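You operate a simulated robot arm through the tools that you are given. There is no shell and no other tool. Be economical: measure what you need, move in short steps, check, and stop when the job is done.

Carry out the task below with a simulated robot arm. There is one attempt and no reset: what you move stays moved.

## Task
Measure the black cradle's middle stud in the length gauge and lay it in the slot for its length.
Fine: the slide goes back.

The check looks at the end state, three seconds after you hand in, the way a careful person would. Anything else that was tipped, shoved, dropped, spilled or broken makes it a failure.

## Robot
A 7-joint arm with a two-finger parallel gripper, fixed in place. Base frame: the origin is at the foot of the arm, x ahead of it, y to its left, z up; the work surface is at about z = 882. Readings come in mm, rad, newtons and seconds.
With the tool pointing down near the work surface it reaches from about 300 to 700 mm from the base axis. Its first joint turns from -1.152 to 1.152 rad. Payload 1.57 kg.
The TCP is the grasp point between the finger pads, 30 mm short of the fingertips. In the tool frame z runs along the fingers and y along their closing line. The gripper opens to 110 mm. The fingers are 24 mm wide and 12 mm thick; the gripper's body (48 by 112 mm) begins 78 mm behind the TCP.
Orientation is that of the tool frame in the base frame, as a unit quaternion [w, x, y, z]. With the fingers straight down and closing along the base's y, the tool's x points along the base's -x, its y along +y and its z along -z.

## Interface
- The arm moves only by the tool servo_tool. Its argument "targets" is one flat list of numbers, 7 for each row, row after row: the turn, a rotation vector about the tool's x, y, z in rad, then the shift along the tool's x, y, z in mm, then the opening, from 0 (shut) to 1 (fully open). In form: [ax, ay, az, tx, ty, tz, claw, ax, ay, az, tx, ty, tz, claw, ...]. A call has 1 to 10 rows; each row shifts and turns the commanded pose from where the row before left it, along the tool's axes as they then stand. A row lasts 0.2 s, in which the tool goes at most 50 mm and 0.15 rad; a call with a longer step from one row to the next is refused whole, and so is a gripper value outside its range. Where a pose cannot be reached the arm comes as near as it can. A force on the tool above 70 N (or 10 N above the force at the start of the call, whichever is more), or a blocked arm, ends the call early, and 0.2 s more pass. The fingers move at their own pace (about 108 mm/s each) and stop on an object; they squeeze with about 32 N. The grip force told is the motor's: it shows also when the fingers shut on nothing. Time passes only in rows, and 0.2 s behind the last, so rows that do not move let the fingers close. The reply holds the time, the measured pose of the TCP, the force on the tool along the base axes, the opening and the grip force, in the units named above and with some noise, and new pictures: "views" is both (left out), scene, wrist or none.
- Cameras (640 x 400 px; columns grow to the right, rows downward): "scene" is fixed at [177.2, -388.7, 1392.6]; the picture's right is [0.65, -0.76, 0.00], its down [-0.45, -0.39, -0.81] and it looks along [0.61, 0.52, -0.59] (base axes); focal length 325 px, centre (320, 200). "wrist" rides on the gripper at [-36, 0, -80] in the tool frame; the picture's right is [0.00, -1.00, 0.00], its down [0.97, 0.00, -0.24] and it looks along [0.24, 0.00, 0.97] (tool axes); focal length 218 px, centre (320, 200).
- pixel_to_xyz(camera, pixels): there is no depth. For up to 12 entries [column, row, z] of the newest picture of that camera ("zoom" is the newest enlarged one), the place [x, y] in the base frame at which the ray of that pixel passes the height z, good to about 2 mm, but the place of the scene camera against the robot may be out by one fixed shift of up to 18 mm in any direction. The clock stands still meanwhile.
- inspect(camera, box): a new picture of the part [left, top, right, bottom] of that camera's present view, enlarged. The clock stands still meanwhile.
- sign_off(): hands the job in; it is judged then, once.

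Go step by step. Measure first, check grasps and placings, and put right what went wrong. The budget is 80 turns and 120 pictures, counting those below and the enlarged ones. Unless the task says otherwise, let go and move clear before handing in, and close with one line.

The tools are called after "Emit:" by a JSON object that holds its "api" and its "payload". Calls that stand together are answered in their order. servo_tool: Moves the arm, as the interface text tells. Its arguments: {"type":"object","properties":{"targets":{"type":"array"},"views":{"type":"string","enum":["both","scene","wrist","none"]}},"required":["targets"]} The other tools are called the same way: pixel_to_xyz (camera, pixels) gives the place at which the rays of pixels pass given heights; inspect (camera, box) takes an enlarged picture of a part of a camera's view; sign_off () hands the job in.

At the start:

```text
clock: 0.0
eef_pos: [377.1, 56.0, 1116.8]
tcp_rot: [0.001, 0.0, 1.0, 0.0]
ft_force: [0.1, 0.6, 0.2]
opening: 109.7
gripper_force: 0.0
```

scene: 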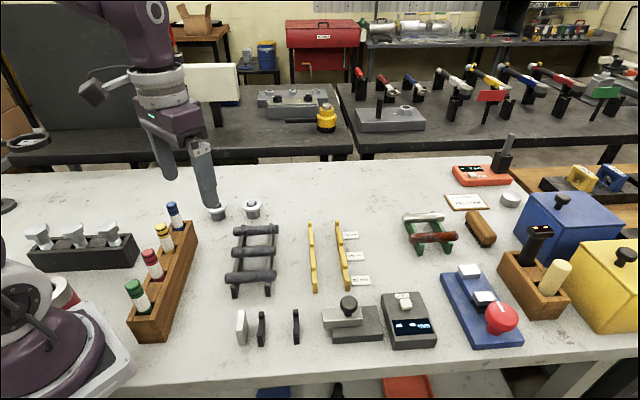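
wrist: 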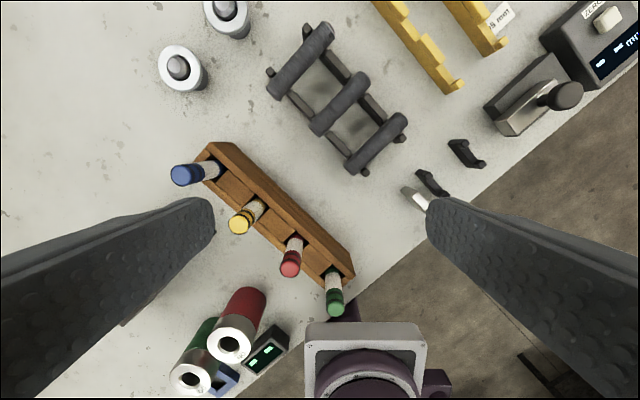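

The black cradle with three dark studs is around (255,260), the yellow slot rack with labels around (340,255), and the gauge with its slide around (355,320). I'll enlarge those areas before moving.

Emit:
{"api": "inspect", "payload": {"camera": "scene", "box": [290, 210, 390, 300]}}

Emit:
{"api": "inspect", "payload": {"camera": "scene", "box": [220, 280, 450, 370]}}

Emit:
{"api": "inspect", "payload": {"camera": "scene", "box": [215, 210, 300, 300]}}

```text
4.44 times, centred on (340, 255) of scene
```

zoom: 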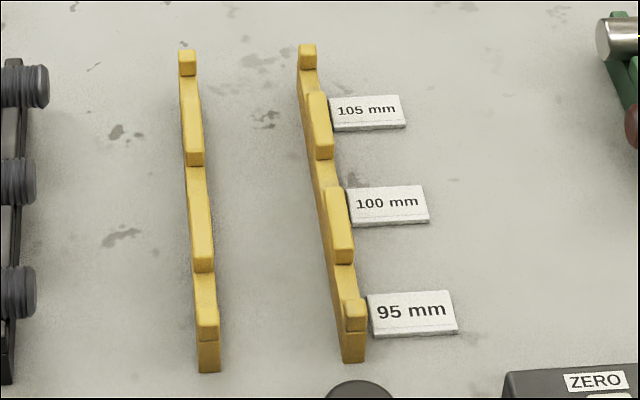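

```text
2.78 times, centred on (335, 325) of scene
```

zoom: 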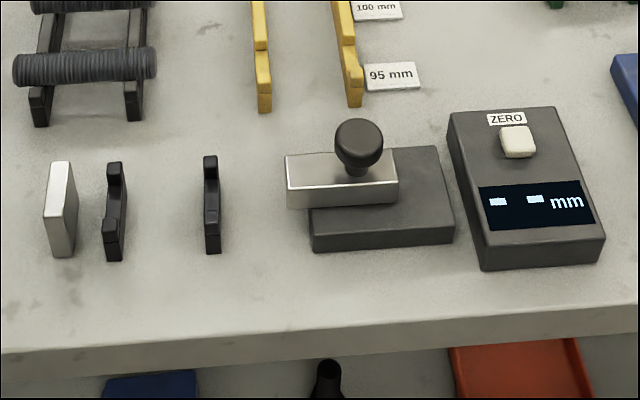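

```text
4.44 times, centred on (258, 255) of scene
```

zoom: 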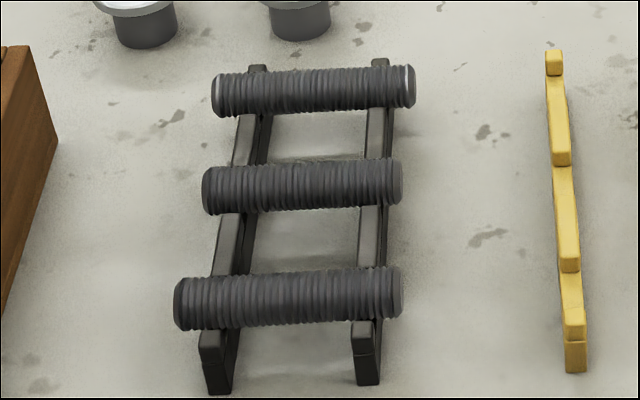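

The gauge has a silver anvil, two black V rests, a slide with a knob, a ZERO button and a display showing "- -". I'll get rough positions from the current wrist view, which is free of the scene camera's shift, along with the same points from the scene camera.

Emit:
{"api": "pixel_to_xyz", "payload": {"camera": "wrist", "pixels": [[315, 128, 930], [362, 78, 930], [408, 190, 910], [432, 183, 910], [467, 153, 910], [560, 95, 930], [607, 18, 920], [455, 88, 900], [500, 48, 900], [270, 85, 930], [330, 30, 930], [350, 165, 930]]}}

Emit:
{"api": "pixel_to_xyz", "payload": {"camera": "scene", "pixels": [[232, 254, 930], [275, 252, 930], [242, 312, 910], [262, 315, 910], [296, 315, 910], [348, 303, 930], [403, 300, 920], [314, 290, 900], [347, 288, 900], [234, 230, 930], [278, 227, 930], [230, 281, 930]]}}

```text
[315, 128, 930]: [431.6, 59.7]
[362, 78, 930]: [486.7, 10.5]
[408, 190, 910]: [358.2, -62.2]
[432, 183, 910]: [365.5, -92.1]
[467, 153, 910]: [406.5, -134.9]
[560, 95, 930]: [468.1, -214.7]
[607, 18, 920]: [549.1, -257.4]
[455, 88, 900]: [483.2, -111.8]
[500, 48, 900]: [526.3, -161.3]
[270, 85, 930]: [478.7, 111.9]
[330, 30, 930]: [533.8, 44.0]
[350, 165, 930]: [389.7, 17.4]
```

```text
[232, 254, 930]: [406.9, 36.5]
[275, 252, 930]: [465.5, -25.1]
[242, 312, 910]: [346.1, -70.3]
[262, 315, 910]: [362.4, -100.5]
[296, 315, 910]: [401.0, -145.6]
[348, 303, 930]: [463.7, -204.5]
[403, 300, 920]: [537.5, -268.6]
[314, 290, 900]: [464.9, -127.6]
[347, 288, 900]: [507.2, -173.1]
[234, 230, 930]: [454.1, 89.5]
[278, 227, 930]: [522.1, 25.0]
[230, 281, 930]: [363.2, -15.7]
```

The gauge and studs lie along roughly (0.7,-0.7) in the base frame. I'll go above the gauge and turn the tool about 45° so the closing line is square to that axis, then look.

Emit:
{"api": "servo_tool", "payload": {"targets": [0, 0, 0, -8, -42, 4, 1, 0, 0, 0, -8, -42, 4, 1, 0, 0, 0, -8, -42, 4, 1, 0, 0, 0, -8, -40, 4, 1, 0, 0, 0.13, 0, 0, 0, 1, 0, 0, 0.13, 0, 0, 0, 1, 0, 0, 0.13, 0, 0, 0, 1, 0, 0, 0.13, 0, 0, 0, 1, 0, 0, 0.13, 0, 0, 0, 1, 0, 0, 0.13, 0, 0, 0, 1], "views": "wrist"}}

```text
clock: 2.2
eef_pos: [408.2, -109.8, 1101.5]
tcp_rot: [0.0, 0.382, 0.924, 0.0]
ft_force: [-0.3, -0.3, -0.4]
opening: 109.9
gripper_force: 0.0
```

wrist: 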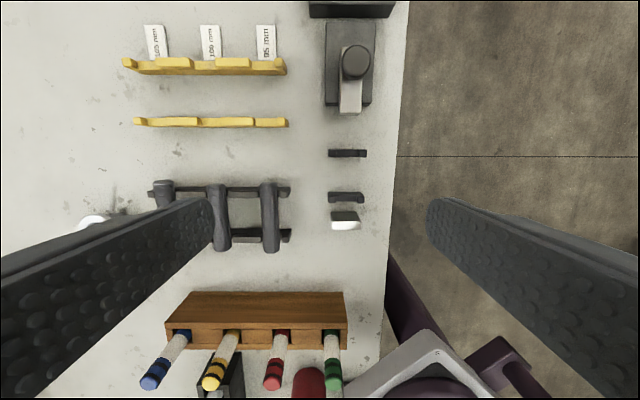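

The tool is now well aligned: the gauge axis is vertical in the wrist picture, with the anvil at (345,222), rests at (345,195) and (347,153), and slide knob at (355,62). I'll enlarge the gauge and the cradle.

Emit:
{"api": "inspect", "payload": {"camera": "wrist", "box": [270, 0, 430, 240]}}

Emit:
{"api": "inspect", "payload": {"camera": "wrist", "box": [110, 10, 320, 260]}}

Emit:
{"api": "pixel_to_xyz", "payload": {"camera": "wrist", "pixels": [[332, 229, 882], [360, 229, 882], [348, 159, 882], [346, 203, 882], [150, 60, 882], [272, 60, 882], [355, 62, 945], [340, 112, 900], [361, 112, 900], [220, 186, 920], [222, 249, 920], [388, 200, 882]]}}

```text
1.67 times, centred on (350, 120) of wrist
```

zoom: 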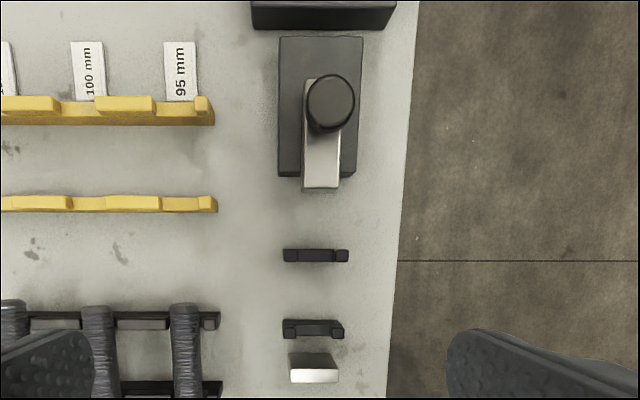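

```text
1.60 times, centred on (215, 135) of wrist
```

zoom: 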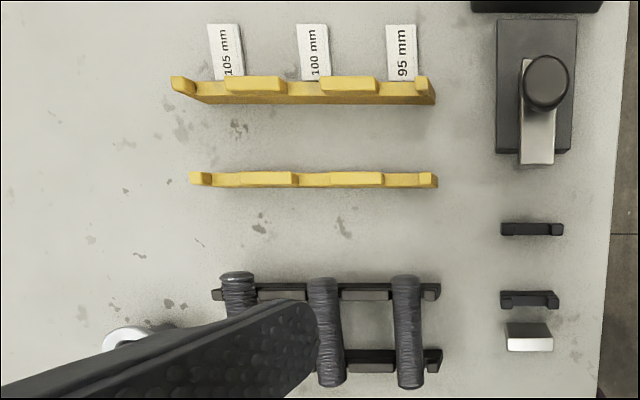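

```text
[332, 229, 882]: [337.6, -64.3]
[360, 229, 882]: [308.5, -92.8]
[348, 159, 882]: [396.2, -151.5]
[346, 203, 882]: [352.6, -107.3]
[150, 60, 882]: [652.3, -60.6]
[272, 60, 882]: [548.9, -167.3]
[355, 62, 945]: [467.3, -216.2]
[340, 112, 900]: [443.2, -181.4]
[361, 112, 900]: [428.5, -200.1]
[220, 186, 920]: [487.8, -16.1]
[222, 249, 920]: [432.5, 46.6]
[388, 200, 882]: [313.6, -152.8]
```

The anvil, rests and slide all line up along the tool's x axis. I'll move above the middle stud, which I estimate at (455,15), for a clear view between the fingers.

Emit:
{"api": "servo_tool", "payload": {"targets": [0, 0, 0, 18.4, 40.5, 13, 1, 0, 0, 0, 18.4, 40.5, 13, 1, 0, 0, 0, 18.4, 40.5, 13, 1, 0, 0, 0, 0, 0, 0, 1], "views": "wrist"}}

```text
clock: 3.2
eef_pos: [452.8, 18.1, 1061.6]
tcp_rot: [0.0, 0.38, 0.925, -0.001]
ft_force: [-0.4, 0.7, 0.0]
opening: 109.8
gripper_force: 0.1
```

wrist: 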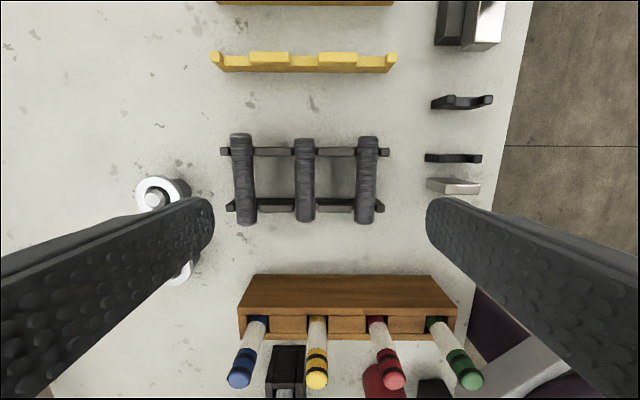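

The middle stud is clear at column 305, rows 137–222. I'll enlarge it to measure the ends, and also look at the gauge from this viewpoint.

Emit:
{"api": "inspect", "payload": {"camera": "wrist", "box": [210, 120, 402, 240]}}

```text
3.33 times, centred on (306, 180) of wrist
```

zoom: 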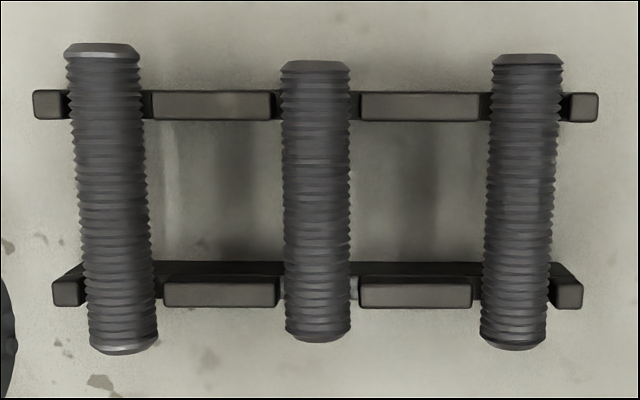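

Stud spacing is about 66 mm, which leaves plenty of finger room. I'll convert the end pixels at a few heights.

Emit:
{"api": "pixel_to_xyz", "payload": {"camera": "zoom", "pixels": [[315, 62, 905], [318, 340, 905], [315, 62, 915], [318, 340, 915], [315, 62, 925], [318, 340, 925], [282, 200, 915], [351, 200, 915], [48, 119, 882], [65, 306, 882], [317, 200, 925], [317, 200, 905]]}}

Emit:
{"api": "pixel_to_xyz", "payload": {"camera": "scene", "pixels": [[364, 273, 882], [348, 232, 882], [382, 285, 882], [358, 239, 882], [320, 393, 882]]}}

```text
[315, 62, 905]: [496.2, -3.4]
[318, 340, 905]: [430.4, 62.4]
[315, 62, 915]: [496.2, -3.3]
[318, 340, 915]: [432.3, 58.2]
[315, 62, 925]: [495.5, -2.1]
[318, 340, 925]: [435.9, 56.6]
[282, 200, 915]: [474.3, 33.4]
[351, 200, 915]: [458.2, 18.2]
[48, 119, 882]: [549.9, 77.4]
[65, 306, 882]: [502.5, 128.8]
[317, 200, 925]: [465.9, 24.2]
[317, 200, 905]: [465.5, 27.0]
```

```text
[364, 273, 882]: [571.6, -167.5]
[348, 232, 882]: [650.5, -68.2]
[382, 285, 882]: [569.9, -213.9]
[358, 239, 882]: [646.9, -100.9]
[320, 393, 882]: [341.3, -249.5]
```

The middle stud is at about (464,28) with its axis near z=900, length along the tool's x. Before picking it up I'll go over the gauge to look closely at how the slide, rests and anvil are laid out.

Emit:
{"api": "servo_tool", "payload": {"targets": [0, 0, 0, -26.2, -29.8, 4, 1, 0, 0, 0, -26.2, -29.8, 4, 1, 0, 0, 0, -26.2, -29.8, 4, 1, 0, 0, 0, -26.2, -29.8, 4, 1, 0, 0, 0, -26.2, -29.8, 4, 1, 0, 0, 0, 0, 0, 0, 1], "views": "wrist"}}

Emit:
{"api": "inspect", "payload": {"camera": "wrist", "box": [220, 60, 420, 310]}}

Emit:
{"api": "inspect", "payload": {"camera": "scene", "box": [220, 290, 320, 352]}}

```text
clock: 4.6
eef_pos: [440.2, -183.3, 1041.5]
tcp_rot: [0.001, 0.38, 0.925, -0.001]
ft_force: [-0.6, 0.4, -0.7]
opening: 110.0
gripper_force: 0.1
```

wrist: 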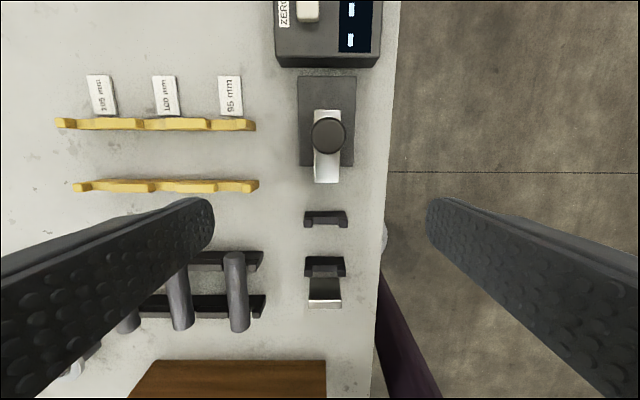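

```text
1.60 times, centred on (320, 185) of wrist
```

zoom: 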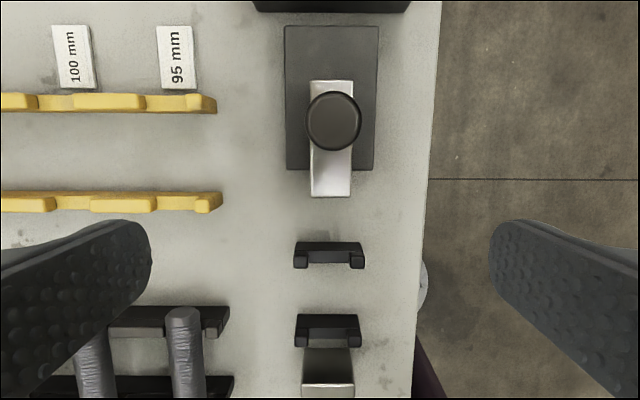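

```text
6.40 times, centred on (270, 321) of scene
```

zoom: 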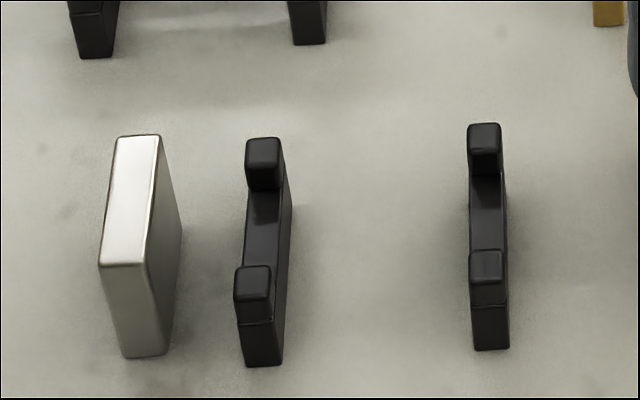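

The rests are U shaped, and the notch is about 26 mm wide against a stud about 21 mm across. I'll convert the main gauge edges at plausible heights.

Emit:
{"api": "pixel_to_xyz", "payload": {"camera": "wrist", "pixels": [[309, 275, 900], [341, 275, 900], [309, 275, 915], [341, 275, 915], [309, 225, 900], [343, 225, 900], [325, 184, 882], [325, 184, 910], [325, 307, 882], [325, 300, 910], [325, 276, 910], [329, 135, 945]]}}

Emit:
{"api": "pixel_to_xyz", "payload": {"camera": "zoom", "pixels": [[128, 356, 882], [168, 354, 882], [248, 365, 882], [282, 364, 882], [474, 350, 882], [508, 349, 882]]}}

```text
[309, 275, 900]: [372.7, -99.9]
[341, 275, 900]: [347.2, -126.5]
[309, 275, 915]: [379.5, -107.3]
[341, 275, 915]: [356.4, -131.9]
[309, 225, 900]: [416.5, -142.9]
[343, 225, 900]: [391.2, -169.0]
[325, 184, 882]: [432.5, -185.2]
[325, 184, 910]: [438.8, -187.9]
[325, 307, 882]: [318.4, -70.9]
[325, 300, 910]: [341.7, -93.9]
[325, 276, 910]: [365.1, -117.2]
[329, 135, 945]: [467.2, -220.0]
```

```text
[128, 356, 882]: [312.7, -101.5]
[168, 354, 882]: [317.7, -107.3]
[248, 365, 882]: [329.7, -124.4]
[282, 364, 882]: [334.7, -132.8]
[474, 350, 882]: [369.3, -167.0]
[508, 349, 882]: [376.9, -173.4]
```

I'll calibrate the scene camera's fixed shift from the far corners of the 95 mm label: scene (369.8,275.3) and (371.1,284.8), wrist (218.8,76.9) and (240,75.6).

Emit:
{"api": "pixel_to_xyz", "payload": {"camera": "wrist", "pixels": [[218.8, 76.9, 884], [240, 75.6, 884], [153, 77, 884], [174, 77, 884]]}}

Emit:
{"api": "pixel_to_xyz", "payload": {"camera": "scene", "pixels": [[369.8, 275.3, 884], [371.1, 284.8, 884], [363.3, 251.7, 884], [364.4, 259.5, 884], [348, 296, 940], [348, 300, 940], [333, 345.7, 882], [320, 323, 920], [323, 330, 905], [345, 322, 905]]}}

Emit:
{"api": "inspect", "payload": {"camera": "scene", "box": [310, 285, 440, 355]}}

```text
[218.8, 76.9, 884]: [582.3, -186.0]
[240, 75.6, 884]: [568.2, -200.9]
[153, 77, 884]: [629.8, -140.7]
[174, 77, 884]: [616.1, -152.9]
```

```text
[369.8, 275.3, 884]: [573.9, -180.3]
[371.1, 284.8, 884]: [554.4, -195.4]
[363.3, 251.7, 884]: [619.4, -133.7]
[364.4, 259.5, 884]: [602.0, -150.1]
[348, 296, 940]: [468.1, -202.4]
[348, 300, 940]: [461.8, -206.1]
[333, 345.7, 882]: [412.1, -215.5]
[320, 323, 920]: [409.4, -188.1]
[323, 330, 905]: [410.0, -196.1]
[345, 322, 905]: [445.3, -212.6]
```

```text
4.92 times, centred on (375, 320) of scene
```

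zoom: 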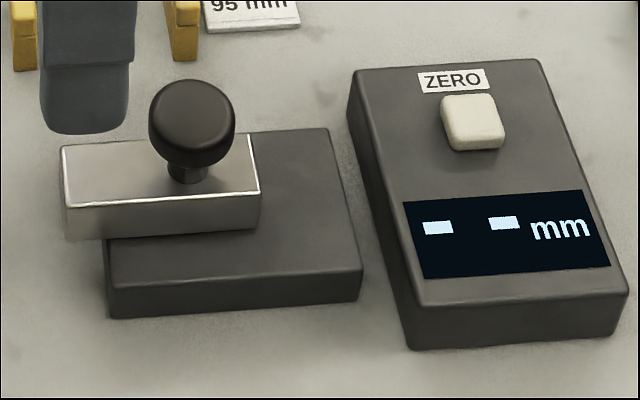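

The scene shift is about (+11.5,-5), which puts the anvil face at s≈-312 and the slide tip at s≈-443, a gap of roughly 130 mm. The display shows no reading, so I'll first test the slide while the rests are empty. I'm moving above the knob at about (468,-219) and lowering partway.

Emit:
{"api": "servo_tool", "payload": {"targets": [0, 0, 0.006, -44.6, -5.7, 0, 0.6, 0, 0, 0, 0, 0, 30, 0.6, 0, 0, 0, 0, 0, 30, 0.6, 0, 0, 0, 0, 0, 0, 0.6]}}

```text
clock: 5.6
eef_pos: [470.4, -216.0, 983.3]
tcp_rot: [0.0, 0.383, 0.924, 0.001]
ft_force: [-0.7, 0.0, 0.1]
opening: 65.9
gripper_force: 0.1
```

scene: 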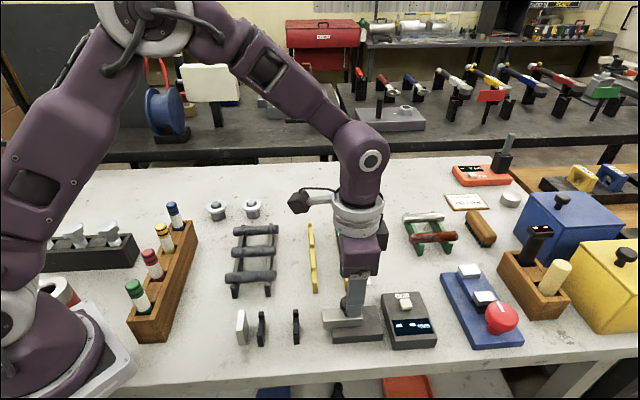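
wrist: 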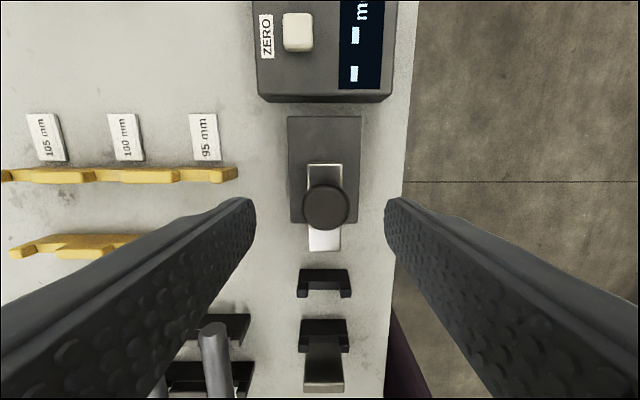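

The knob is at (326,207), which gives s≈-488, t≈176.5. I'll nudge over it, lower to z≈952 and close on it.

Emit:
{"api": "servo_tool", "payload": {"targets": [0, 0, 0, -2, -3.2, 15, 0.5, 0, 0, 0, 0, 0, 16, 0.5, 0, 0, 0, 0, 0, 0, 0, 0, 0, 0, 0, 0, 0, 0]}}

Emit:
{"api": "inspect", "payload": {"camera": "scene", "box": [310, 275, 440, 355]}}

```text
clock: 6.6
eef_pos: [469.3, -221.2, 952.6]
tcp_rot: [0.0, 0.382, 0.924, 0.0]
ft_force: [-0.5, 2.0, 3.8]
opening: 29.5
gripper_force: 39.1
```

scene: 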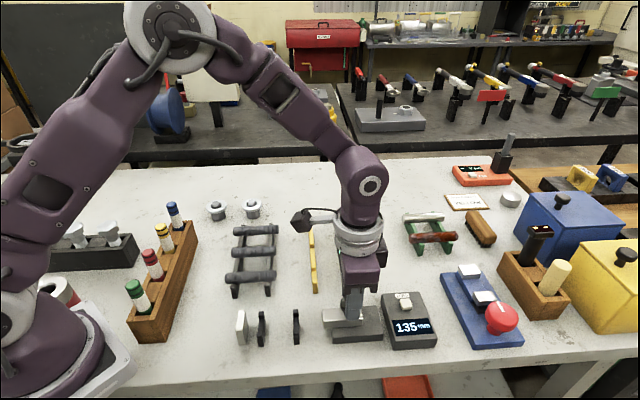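
wrist: 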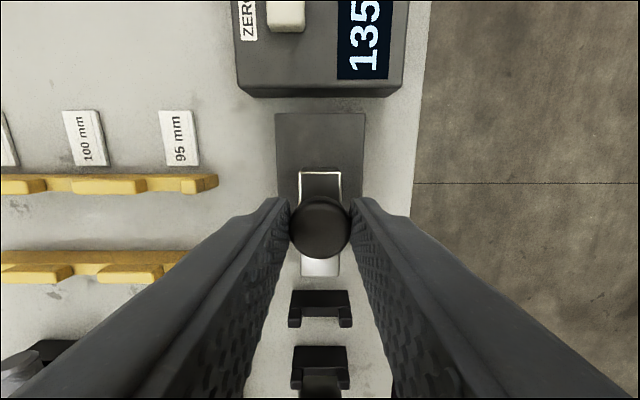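

```text
4.92 times, centred on (375, 315) of scene
```

zoom: 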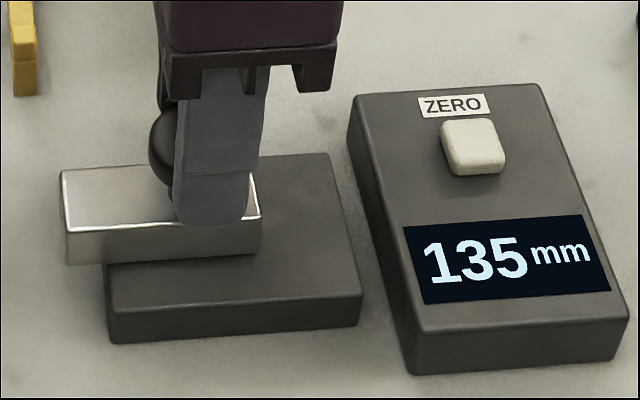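

The display woke up at 135 mm with the knob gripped. To see whether its zero is right, I'll slide it toward the empty anvil in small pushes, watching the force.

Emit:
{"api": "servo_tool", "payload": {"targets": [0, 0, 0, 8, 0, 0, 0, 0, 0, 0, 8, 0, 0, 0, 0, 0, 0, 8, 0, 0, 0, 0, 0, 0, 8, 0, 0, 0, 0, 0, 0, 8, 0, 0, 0, 0, 0, 0, 0, 0, 0, 0]}}

Emit:
{"api": "inspect", "payload": {"camera": "scene", "box": [230, 275, 440, 355]}}

```text
clock: 8.0
eef_pos: [441.5, -194.9, 951.4]
tcp_rot: [0.001, 0.382, 0.924, 0.0]
ft_force: [3.6, 1.3, 30.5]
opening: 29.7
gripper_force: 38.7
```

scene: 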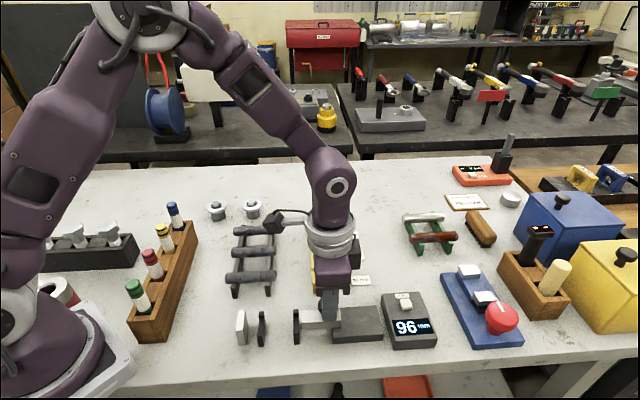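
wrist: 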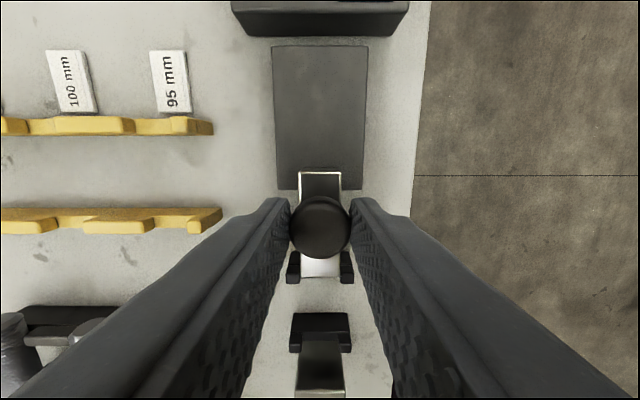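

```text
3.05 times, centred on (335, 315) of scene
```

zoom: 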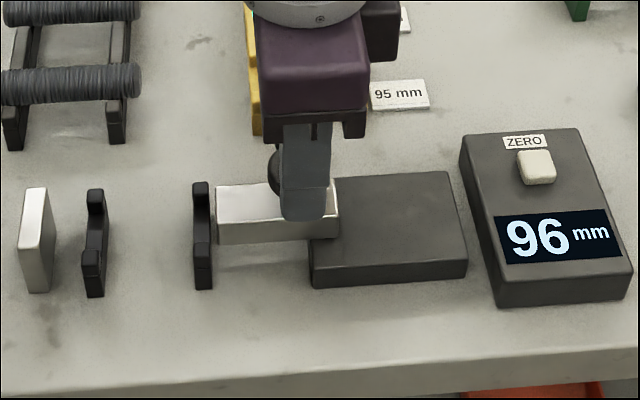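

The reading follows the movement (96 mm after 40 mm) and the tip fits between the rest lugs. I'll keep pushing toward the anvil, easing the tool up a little to relieve the 30 N vertical load.

Emit:
{"api": "servo_tool", "payload": {"targets": [0, 0, 0, 0, 0, -1.2, 0, 0, 0, 0, 8, 0, 0, 0, 0, 0, 0, 8, 0, 0, 0, 0, 0, 0, 8, 0, 0, 0, 0, 0, 0, 8, 0, 0, 0, 0, 0, 0, 8, 0, 0, 0, 0, 0, 0, 8, 0, 0, 0, 0, 0, 0, 0, 0, 0, 0]}}

```text
clock: 9.8
eef_pos: [407.6, -158.6, 952.8]
tcp_rot: [0.001, 0.382, 0.924, 0.0]
ft_force: [0.4, -0.1, -1.0]
opening: 0.0
gripper_force: 21.4
```

scene: 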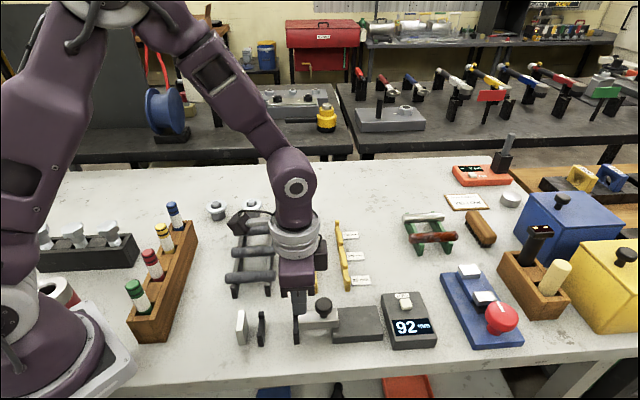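
wrist: 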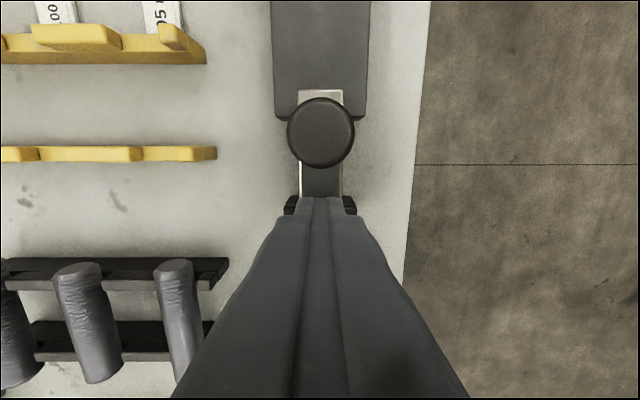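

The slide came to its stop at 92 mm and my fingers slipped forward off the knob, so a closed zero isn't possible and I'll leave the ZERO button alone. The shut fingers now sit on the anvil side of the knob, so I'll push it back from there.

Emit:
{"api": "servo_tool", "payload": {"targets": [0, 0, 0, -10, 0, 0, 0, 0, 0, 0, -10, 0, 0, 0, 0, 0, 0, -10, 0, 0, 0, 0, 0, 0, -10, 0, 0, 0, 0, 0, 0, -10, 0, 0, 0, 0, 0, 0, -9, 0, 0, 0, 0, 0, 0, 0, 0, 0, 0]}}

```text
clock: 11.4
eef_pos: [448.7, -199.8, 953.9]
tcp_rot: [-0.002, 0.383, 0.924, 0.0]
ft_force: [-16.0, 16.1, 9.4]
opening: 0.0
gripper_force: 21.4
```

scene: 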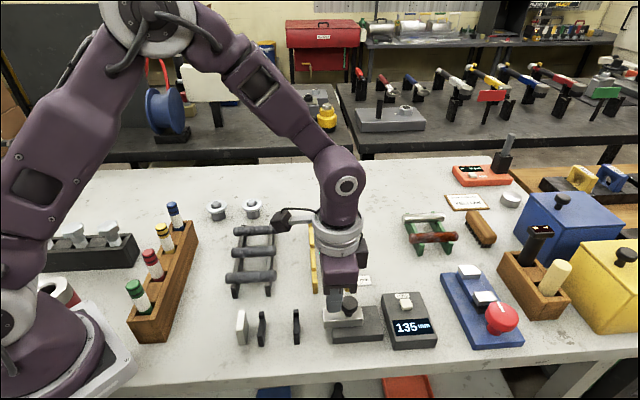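
wrist: 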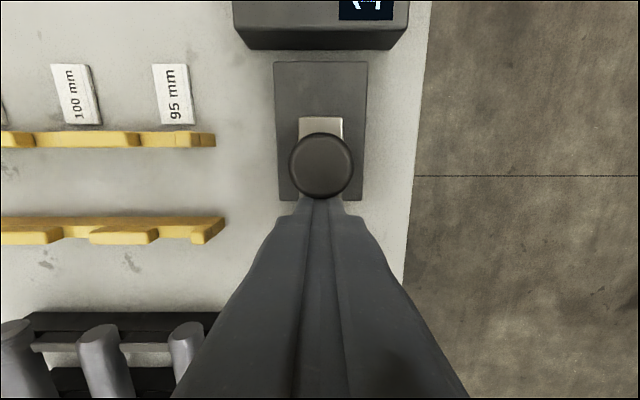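

The slide is back home at 135 mm. I'll back off the knob, rise, and go over the middle stud.

Emit:
{"api": "servo_tool", "payload": {"targets": [0, 0, 0, 4, 0, 0, 0, 0, 0, 0, 0, 0, -30, 0, 0, 0, 0, 0, 0, -26, 0.45, 0, 0, 0, 29.3, 34.5, 0, 0.45, 0, 0, 0, 29.3, 34.5, 0, 0.45, 0, 0, 0, 29.3, 34.5, 0, 0.45, 0, 0, 0, 29.3, 34.5, 0, 0.45, 0, 0, 0, 29.3, 34.5, 0, 0.45, 0, 0, 0, 0, 0, 0, 0.45]}}

```text
clock: 13.4
eef_pos: [464.7, 28.5, 1007.2]
tcp_rot: [0.0, 0.383, 0.924, 0.0]
ft_force: [-0.1, 0.1, 0.0]
opening: 49.3
gripper_force: 0.0
```

scene: 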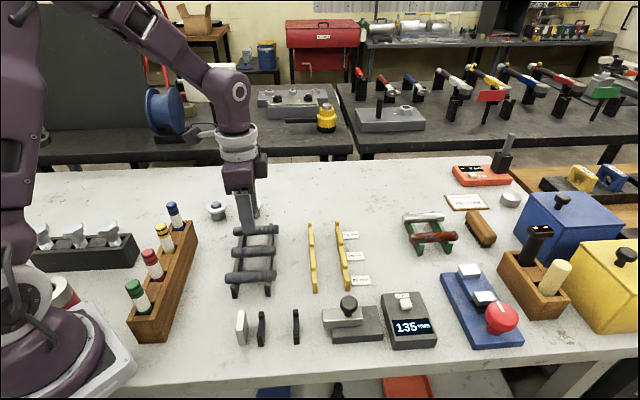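
wrist: 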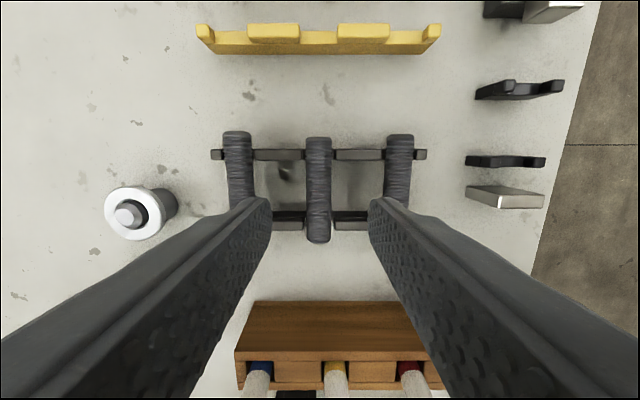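

The stud is at column 318, rows 138–242, so its centre is about 4 mm further along x and 1.5 mm in y. I'll adjust, lower to z≈915 and grip.

Emit:
{"api": "servo_tool", "payload": {"targets": [0, 0, 0, 4, 1.5, 30, 0.45, 0, 0, 0, 0, 0, 30, 0.45, 0, 0, 0, 0, 0, 20, 0.45, 0, 0, 0, 0, 0, 11.5, 0.45, 0, 0, 0, 0, 0, 0, 0.45, 0, 0, 0, 0, 0, 0, 0, 0, 0, 0, 0, 0, 0, 0, 0, 0, 0, 0, 0, 0, 0]}}

```text
clock: 15.2
eef_pos: [462.6, 32.6, 916.6]
tcp_rot: [0.0, 0.383, 0.924, 0.0]
ft_force: [-0.8, -0.4, -0.6]
opening: 22.9
gripper_force: 31.4
```

scene: 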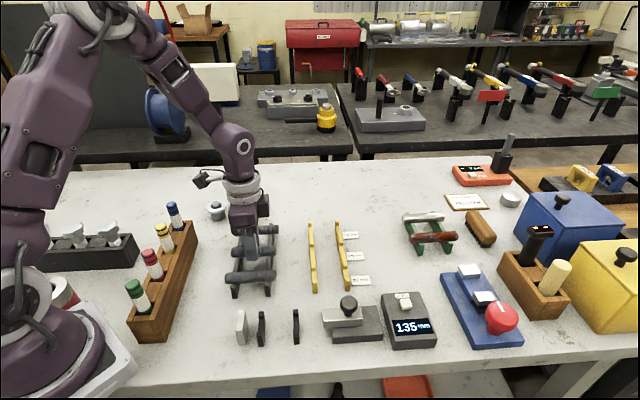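
wrist: 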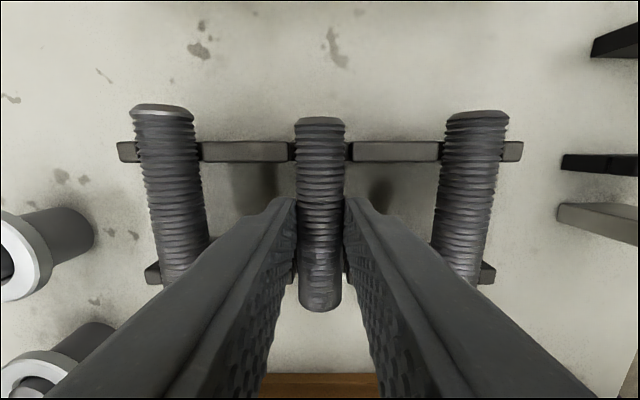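

The grip holds at 22.9 mm and the stud is nearly centred. I'll lift straight up and check.

Emit:
{"api": "servo_tool", "payload": {"targets": [0, 0, 0, 0, 0, -15, 0, 0, 0, 0, 0, 0, -25, 0, 0, 0, 0, 0, 0, -30, 0, 0, 0, 0, 0, 0, 0, 0]}}

Emit:
{"api": "inspect", "payload": {"camera": "scene", "box": [200, 180, 330, 300]}}

```text
clock: 16.2
eef_pos: [461.8, 29.7, 988.2]
tcp_rot: [0.0, 0.382, 0.924, 0.001]
ft_force: [0.6, -0.7, -2.8]
opening: 23.0
gripper_force: 32.0
```

scene: 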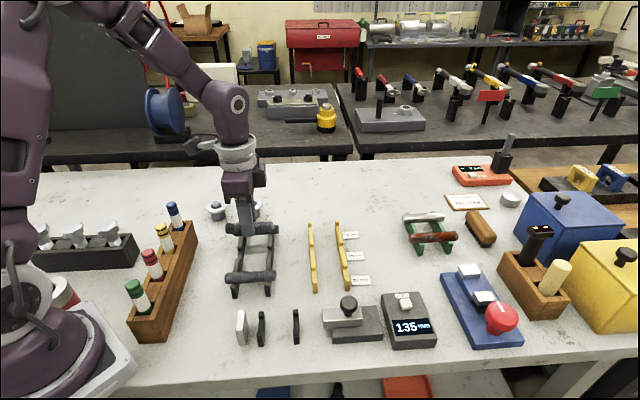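
wrist: 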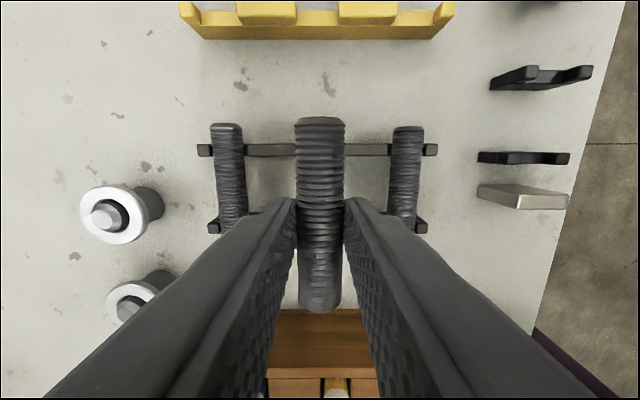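

```text
3.33 times, centred on (265, 240) of scene
```

zoom: 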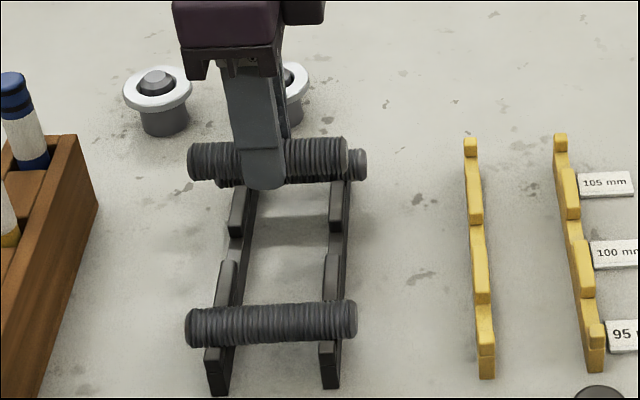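

The stud is held level. I'll carry it over the gauge rests (s≈-371, t≈177) and look before lowering.

Emit:
{"api": "servo_tool", "payload": {"targets": [0, 0, 0, -16.4, -42.7, 0, 0, 0, 0, 0, -16.4, -42.7, 0, 0, 0, 0, 0, -16.4, -42.7, 0, 0, 0, 0, 0, -16.3, -42.6, 0, 0, 0, 0, 0, 0, 0, 0, 0, 0, 0, 0, 0, 0, 20, 0, 0, 0, 0, 0, 0, 0, 0]}}

Emit:
{"api": "inspect", "payload": {"camera": "scene", "box": [220, 265, 400, 355]}}

```text
clock: 17.8
eef_pos: [386.3, -136.3, 968.1]
tcp_rot: [0.0, 0.383, 0.924, 0.0]
ft_force: [-0.6, 0.6, -3.5]
opening: 22.9
gripper_force: 31.7
```

scene: 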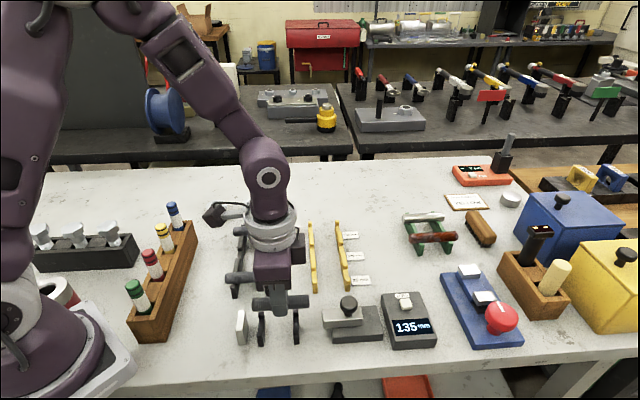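
wrist: 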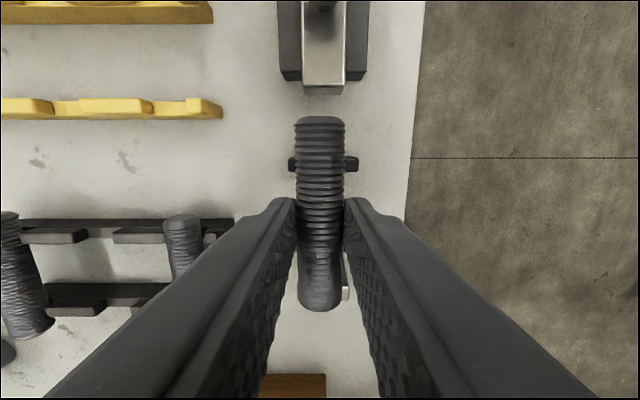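

```text
3.56 times, centred on (310, 310) of scene
```

zoom: 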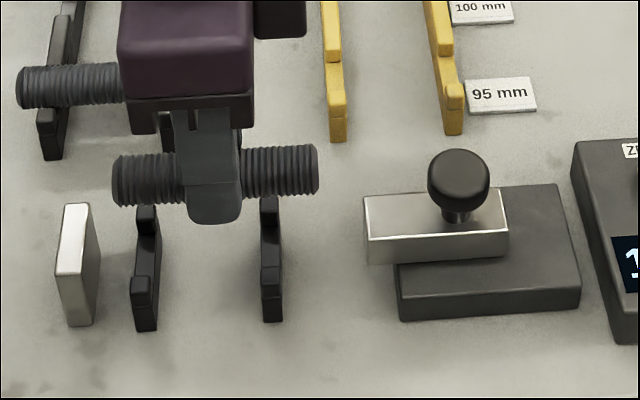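

The stud spans zoom columns 113–318, clear of both the anvil (95) and the slide tip (365). The lugs are centred on column 323.5, so I need about 2.3 mm in -y. I'll shift and lower partway.

Emit:
{"api": "servo_tool", "payload": {"targets": [0, 0, 0, 0, -2.3, 10, 0, 0, 0, 0, 0, 0, 20, 0, 0, 0, 0, 0, 0, 0, 0]}}

Emit:
{"api": "inspect", "payload": {"camera": "scene", "box": [220, 275, 400, 355]}}

Emit:
{"api": "inspect", "payload": {"camera": "wrist", "box": [220, 80, 420, 205]}}

```text
clock: 18.6
eef_pos: [387.7, -137.6, 937.0]
tcp_rot: [0.0, 0.382, 0.924, 0.001]
ft_force: [-0.3, -0.3, -3.1]
opening: 22.9
gripper_force: 31.4
```

scene: 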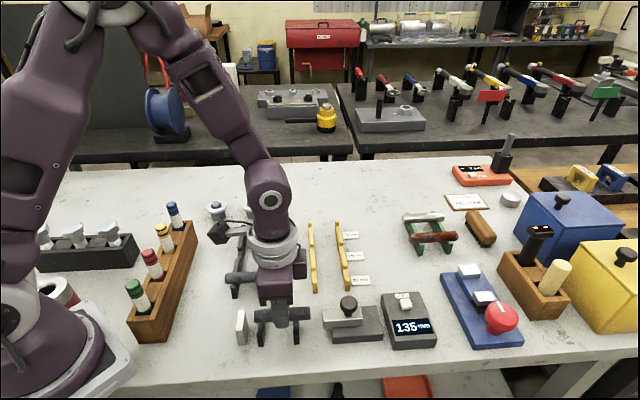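
wrist: 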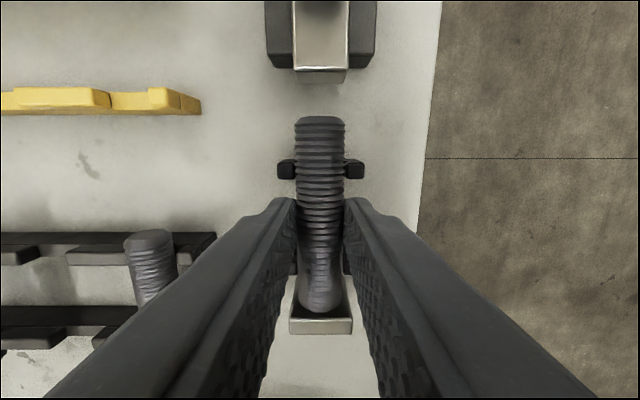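

```text
3.56 times, centred on (310, 315) of scene
```

zoom: 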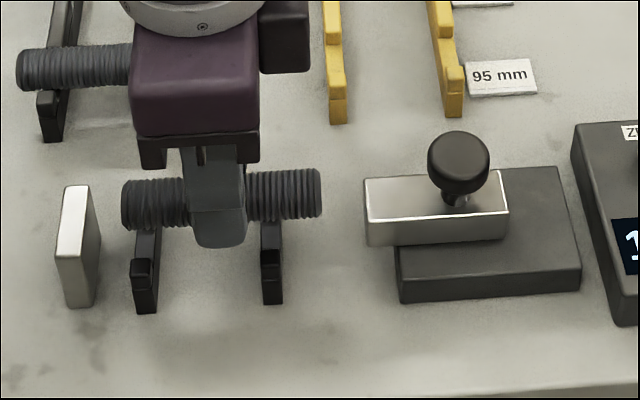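

```text
3.20 times, centred on (320, 142) of wrist
```

zoom: 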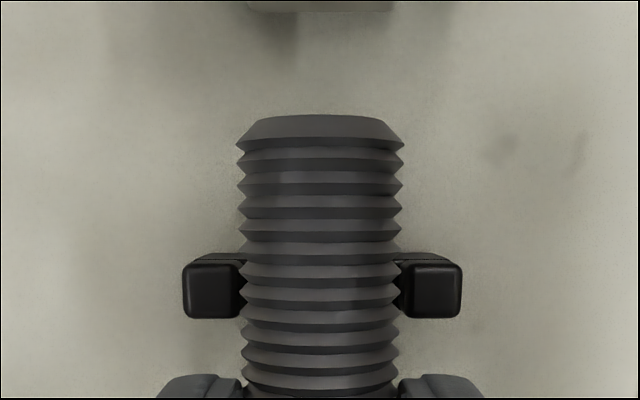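

The stud is centred between the lugs (zoom 237–402 against 182–462). I'll lower it slowly toward the rests and watch the force.

Emit:
{"api": "servo_tool", "payload": {"targets": [0, 0, 0, 0, -0.3, 6, 0, 0, 0, 0, 0, 0, 6, 0, 0, 0, 0, 0, 0, 5, 0, 0, 0, 0, 0, 0, 2, 0, 0, 0, 0, 0, 0, 0, 0]}}

Emit:
{"api": "inspect", "payload": {"camera": "scene", "box": [220, 275, 400, 355]}}

```text
clock: 19.8
eef_pos: [387.1, -138.7, 917.1]
tcp_rot: [0.0, 0.383, 0.924, 0.001]
ft_force: [0.4, 0.2, -3.5]
opening: 22.8
gripper_force: 31.5
```

scene: 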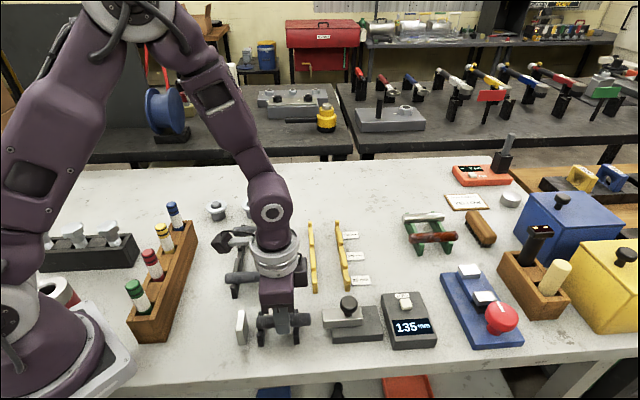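
wrist: 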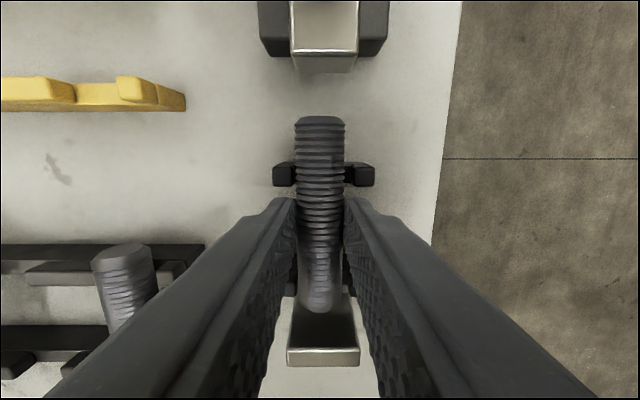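

```text
3.56 times, centred on (310, 315) of scene
```

zoom: 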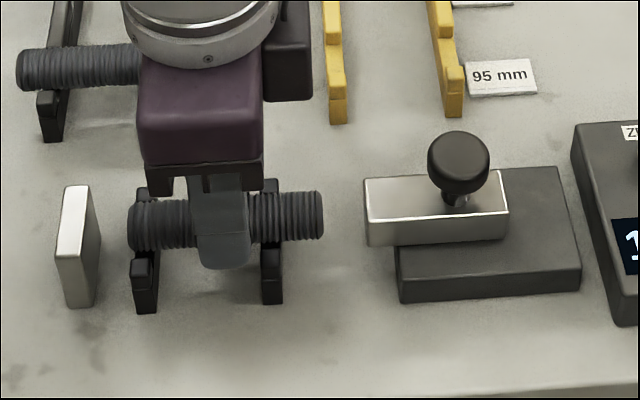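

No contact yet (fz is still -3.5 N, just the stud's weight). I'll shift 3 mm toward the anvil and go down another 3 mm.

Emit:
{"api": "servo_tool", "payload": {"targets": [0, 0, 0, 3, 0, 0, 0, 0, 0, 0, 0, 0, 1.5, 0, 0, 0, 0, 0, 0, 1.5, 0, 0, 0, 0, 0, 0, 0, 0], "views": "wrist"}}

Emit:
{"api": "inspect", "payload": {"camera": "scene", "box": [240, 290, 320, 350]}}

```text
clock: 20.8
eef_pos: [386.2, -136.4, 915.0]
tcp_rot: [0.002, 0.384, 0.923, -0.001]
ft_force: [4.6, -5.1, 27.1]
opening: 22.8
gripper_force: 31.6
```

wrist: 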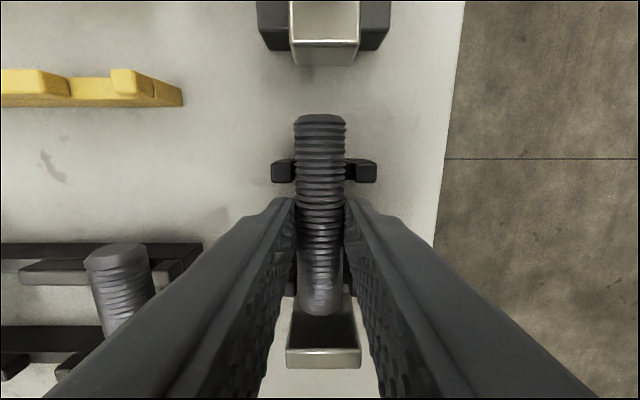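

```text
6.67 times, centred on (280, 320) of scene
```

zoom: 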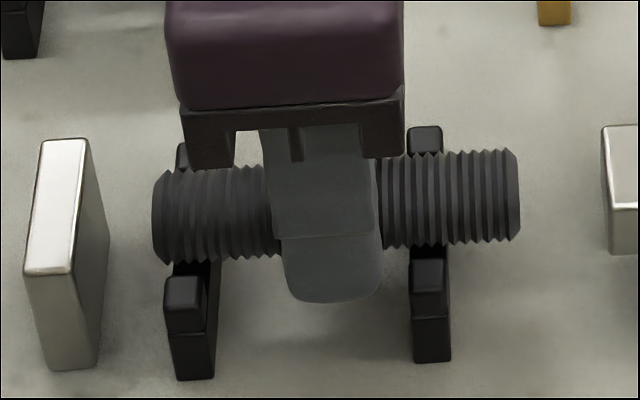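

The stud is seated (27 N at z≈915). I'll ease up 1 mm, open a little and lift away.

Emit:
{"api": "servo_tool", "payload": {"targets": [0, 0, 0, 0, 0, -1, 0, 0, 0, 0, 0, 0, 0, 0.4, 0, 0, 0, 0, 0, 0, 0.4, 0, 0, 0, 0, 0, -20, 0.4, 0, 0, 0, 0, 0, -30, 0.4, 0, 0, 0, 0, 0, -30, 0.4, 0, 0, 0, 0, 0, 0, 0.4]}}

Emit:
{"api": "inspect", "payload": {"camera": "scene", "box": [230, 290, 330, 352]}}

```text
clock: 22.4
eef_pos: [384.1, -135.1, 996.6]
tcp_rot: [0.0, 0.382, 0.924, 0.0]
ft_force: [-0.1, 0.5, -0.1]
opening: 44.1
gripper_force: 0.1
```

scene: 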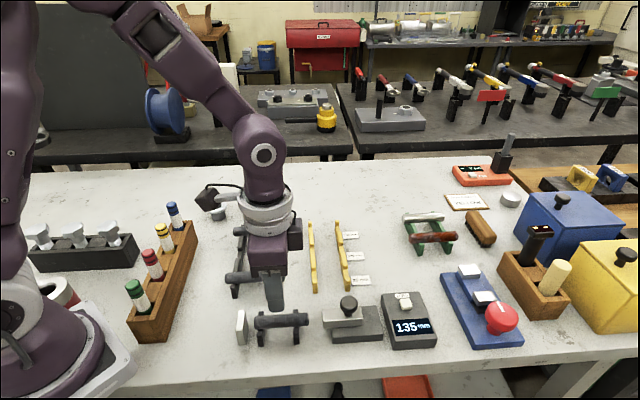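
wrist: 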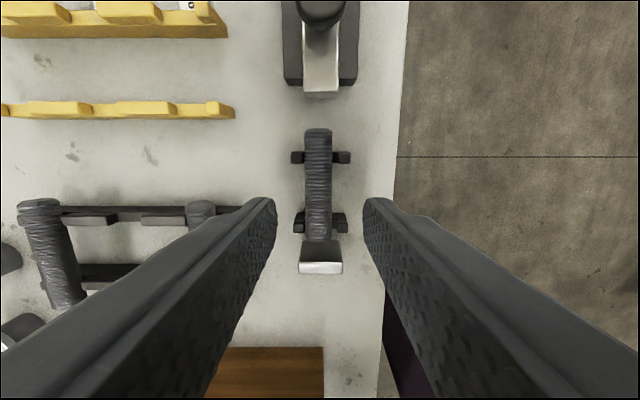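

```text
6.40 times, centred on (280, 321) of scene
```

zoom: 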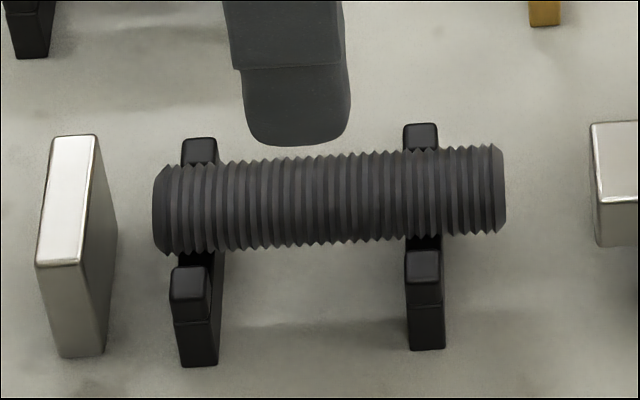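

The stud is lying in both rests between the anvil and slide. Next I'll go back over the knob.

Emit:
{"api": "servo_tool", "payload": {"targets": [0, 0, 0, -39.8, -0.2, 0, 0.5, 0, 0, 0, -39.8, -0.2, 0, 0.5, 0, 0, 0, -39.8, -0.2, 0, 0.5, 0, 0, 0, 0, 0, 14, 0.5, 0, 0, 0, 0, 0, 0, 0.5], "views": "wrist"}}

```text
clock: 23.6
eef_pos: [469.5, -220.4, 981.2]
tcp_rot: [0.0, 0.384, 0.924, 0.0]
ft_force: [0.1, 0.0, 0.8]
opening: 54.8
gripper_force: 0.1
```

wrist: 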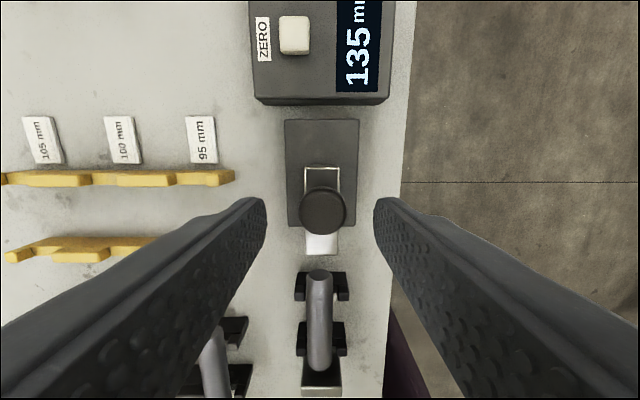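

The knob is at (323,211), within about 1 mm of the fingers. I'll lower, grip it, and push 26 mm.

Emit:
{"api": "servo_tool", "payload": {"targets": [0, 0, 0, -1, -1.2, 14, 0.5, 0, 0, 0, 0, 0, 14, 0.5, 0, 0, 0, 0, 0, 0, 0, 0, 0, 0, 0, 0, 0, 0, 0, 0, 0, 6, 0, 0, 0, 0, 0, 0, 6, 0, 0, 0, 0, 0, 0, 6, 0, 0, 0, 0, 0, 0, 6, 0, 0, 0, 0, 0, 0, 2, 0, 0, 0, 0, 0, 0, 0, 0, 0, 0], "views": "scene"}}

Emit:
{"api": "inspect", "payload": {"camera": "scene", "box": [230, 275, 440, 355]}}

```text
clock: 25.8
eef_pos: [450.8, -203.3, 954.1]
tcp_rot: [0.0, 0.384, 0.924, 0.0]
ft_force: [8.8, 5.2, 6.7]
opening: 29.3
gripper_force: 38.9
```

scene: 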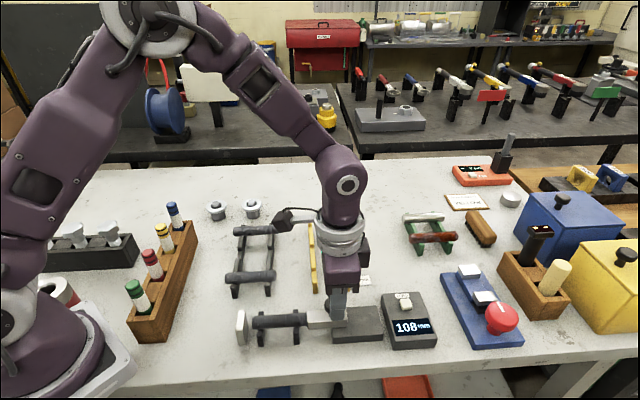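

```text
3.05 times, centred on (335, 315) of scene
```

zoom: 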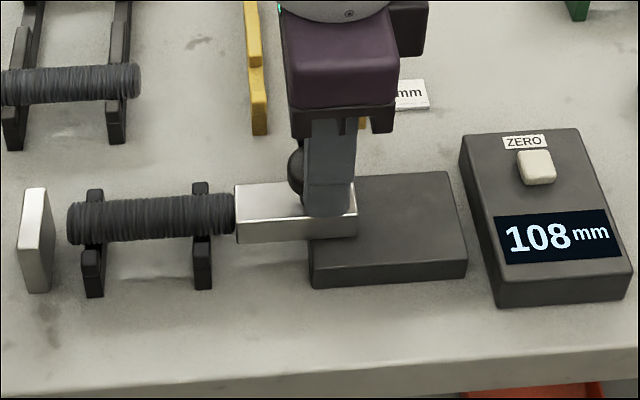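

It reads 108 mm with the slide touching the stud, and there's still a gap at the anvil. I'll push on in 1.5 mm steps.

Emit:
{"api": "servo_tool", "payload": {"targets": [0, 0, 0, 1.5, 0, 0, 0, 0, 0, 0, 1.5, 0, 0, 0, 0, 0, 0, 1.5, 0, 0, 0, 0, 0, 0, 1.5, 0, 0, 0, 0, 0, 0, 1, 0, 0, 0, 0, 0, 0, 0, 0, 0, 0], "views": "none"}}

Emit:
{"api": "inspect", "payload": {"camera": "scene", "box": [230, 275, 440, 355]}}

```text
clock: 27.2
eef_pos: [445.8, -198.8, 954.7]
tcp_rot: [0.0, 0.384, 0.923, 0.0]
ft_force: [7.6, 7.0, 21.2]
opening: 29.3
gripper_force: 39.3
```

```text
3.05 times, centred on (335, 315) of scene
```

zoom: 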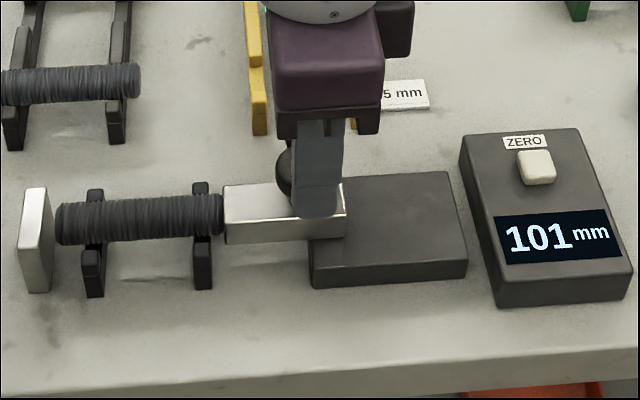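

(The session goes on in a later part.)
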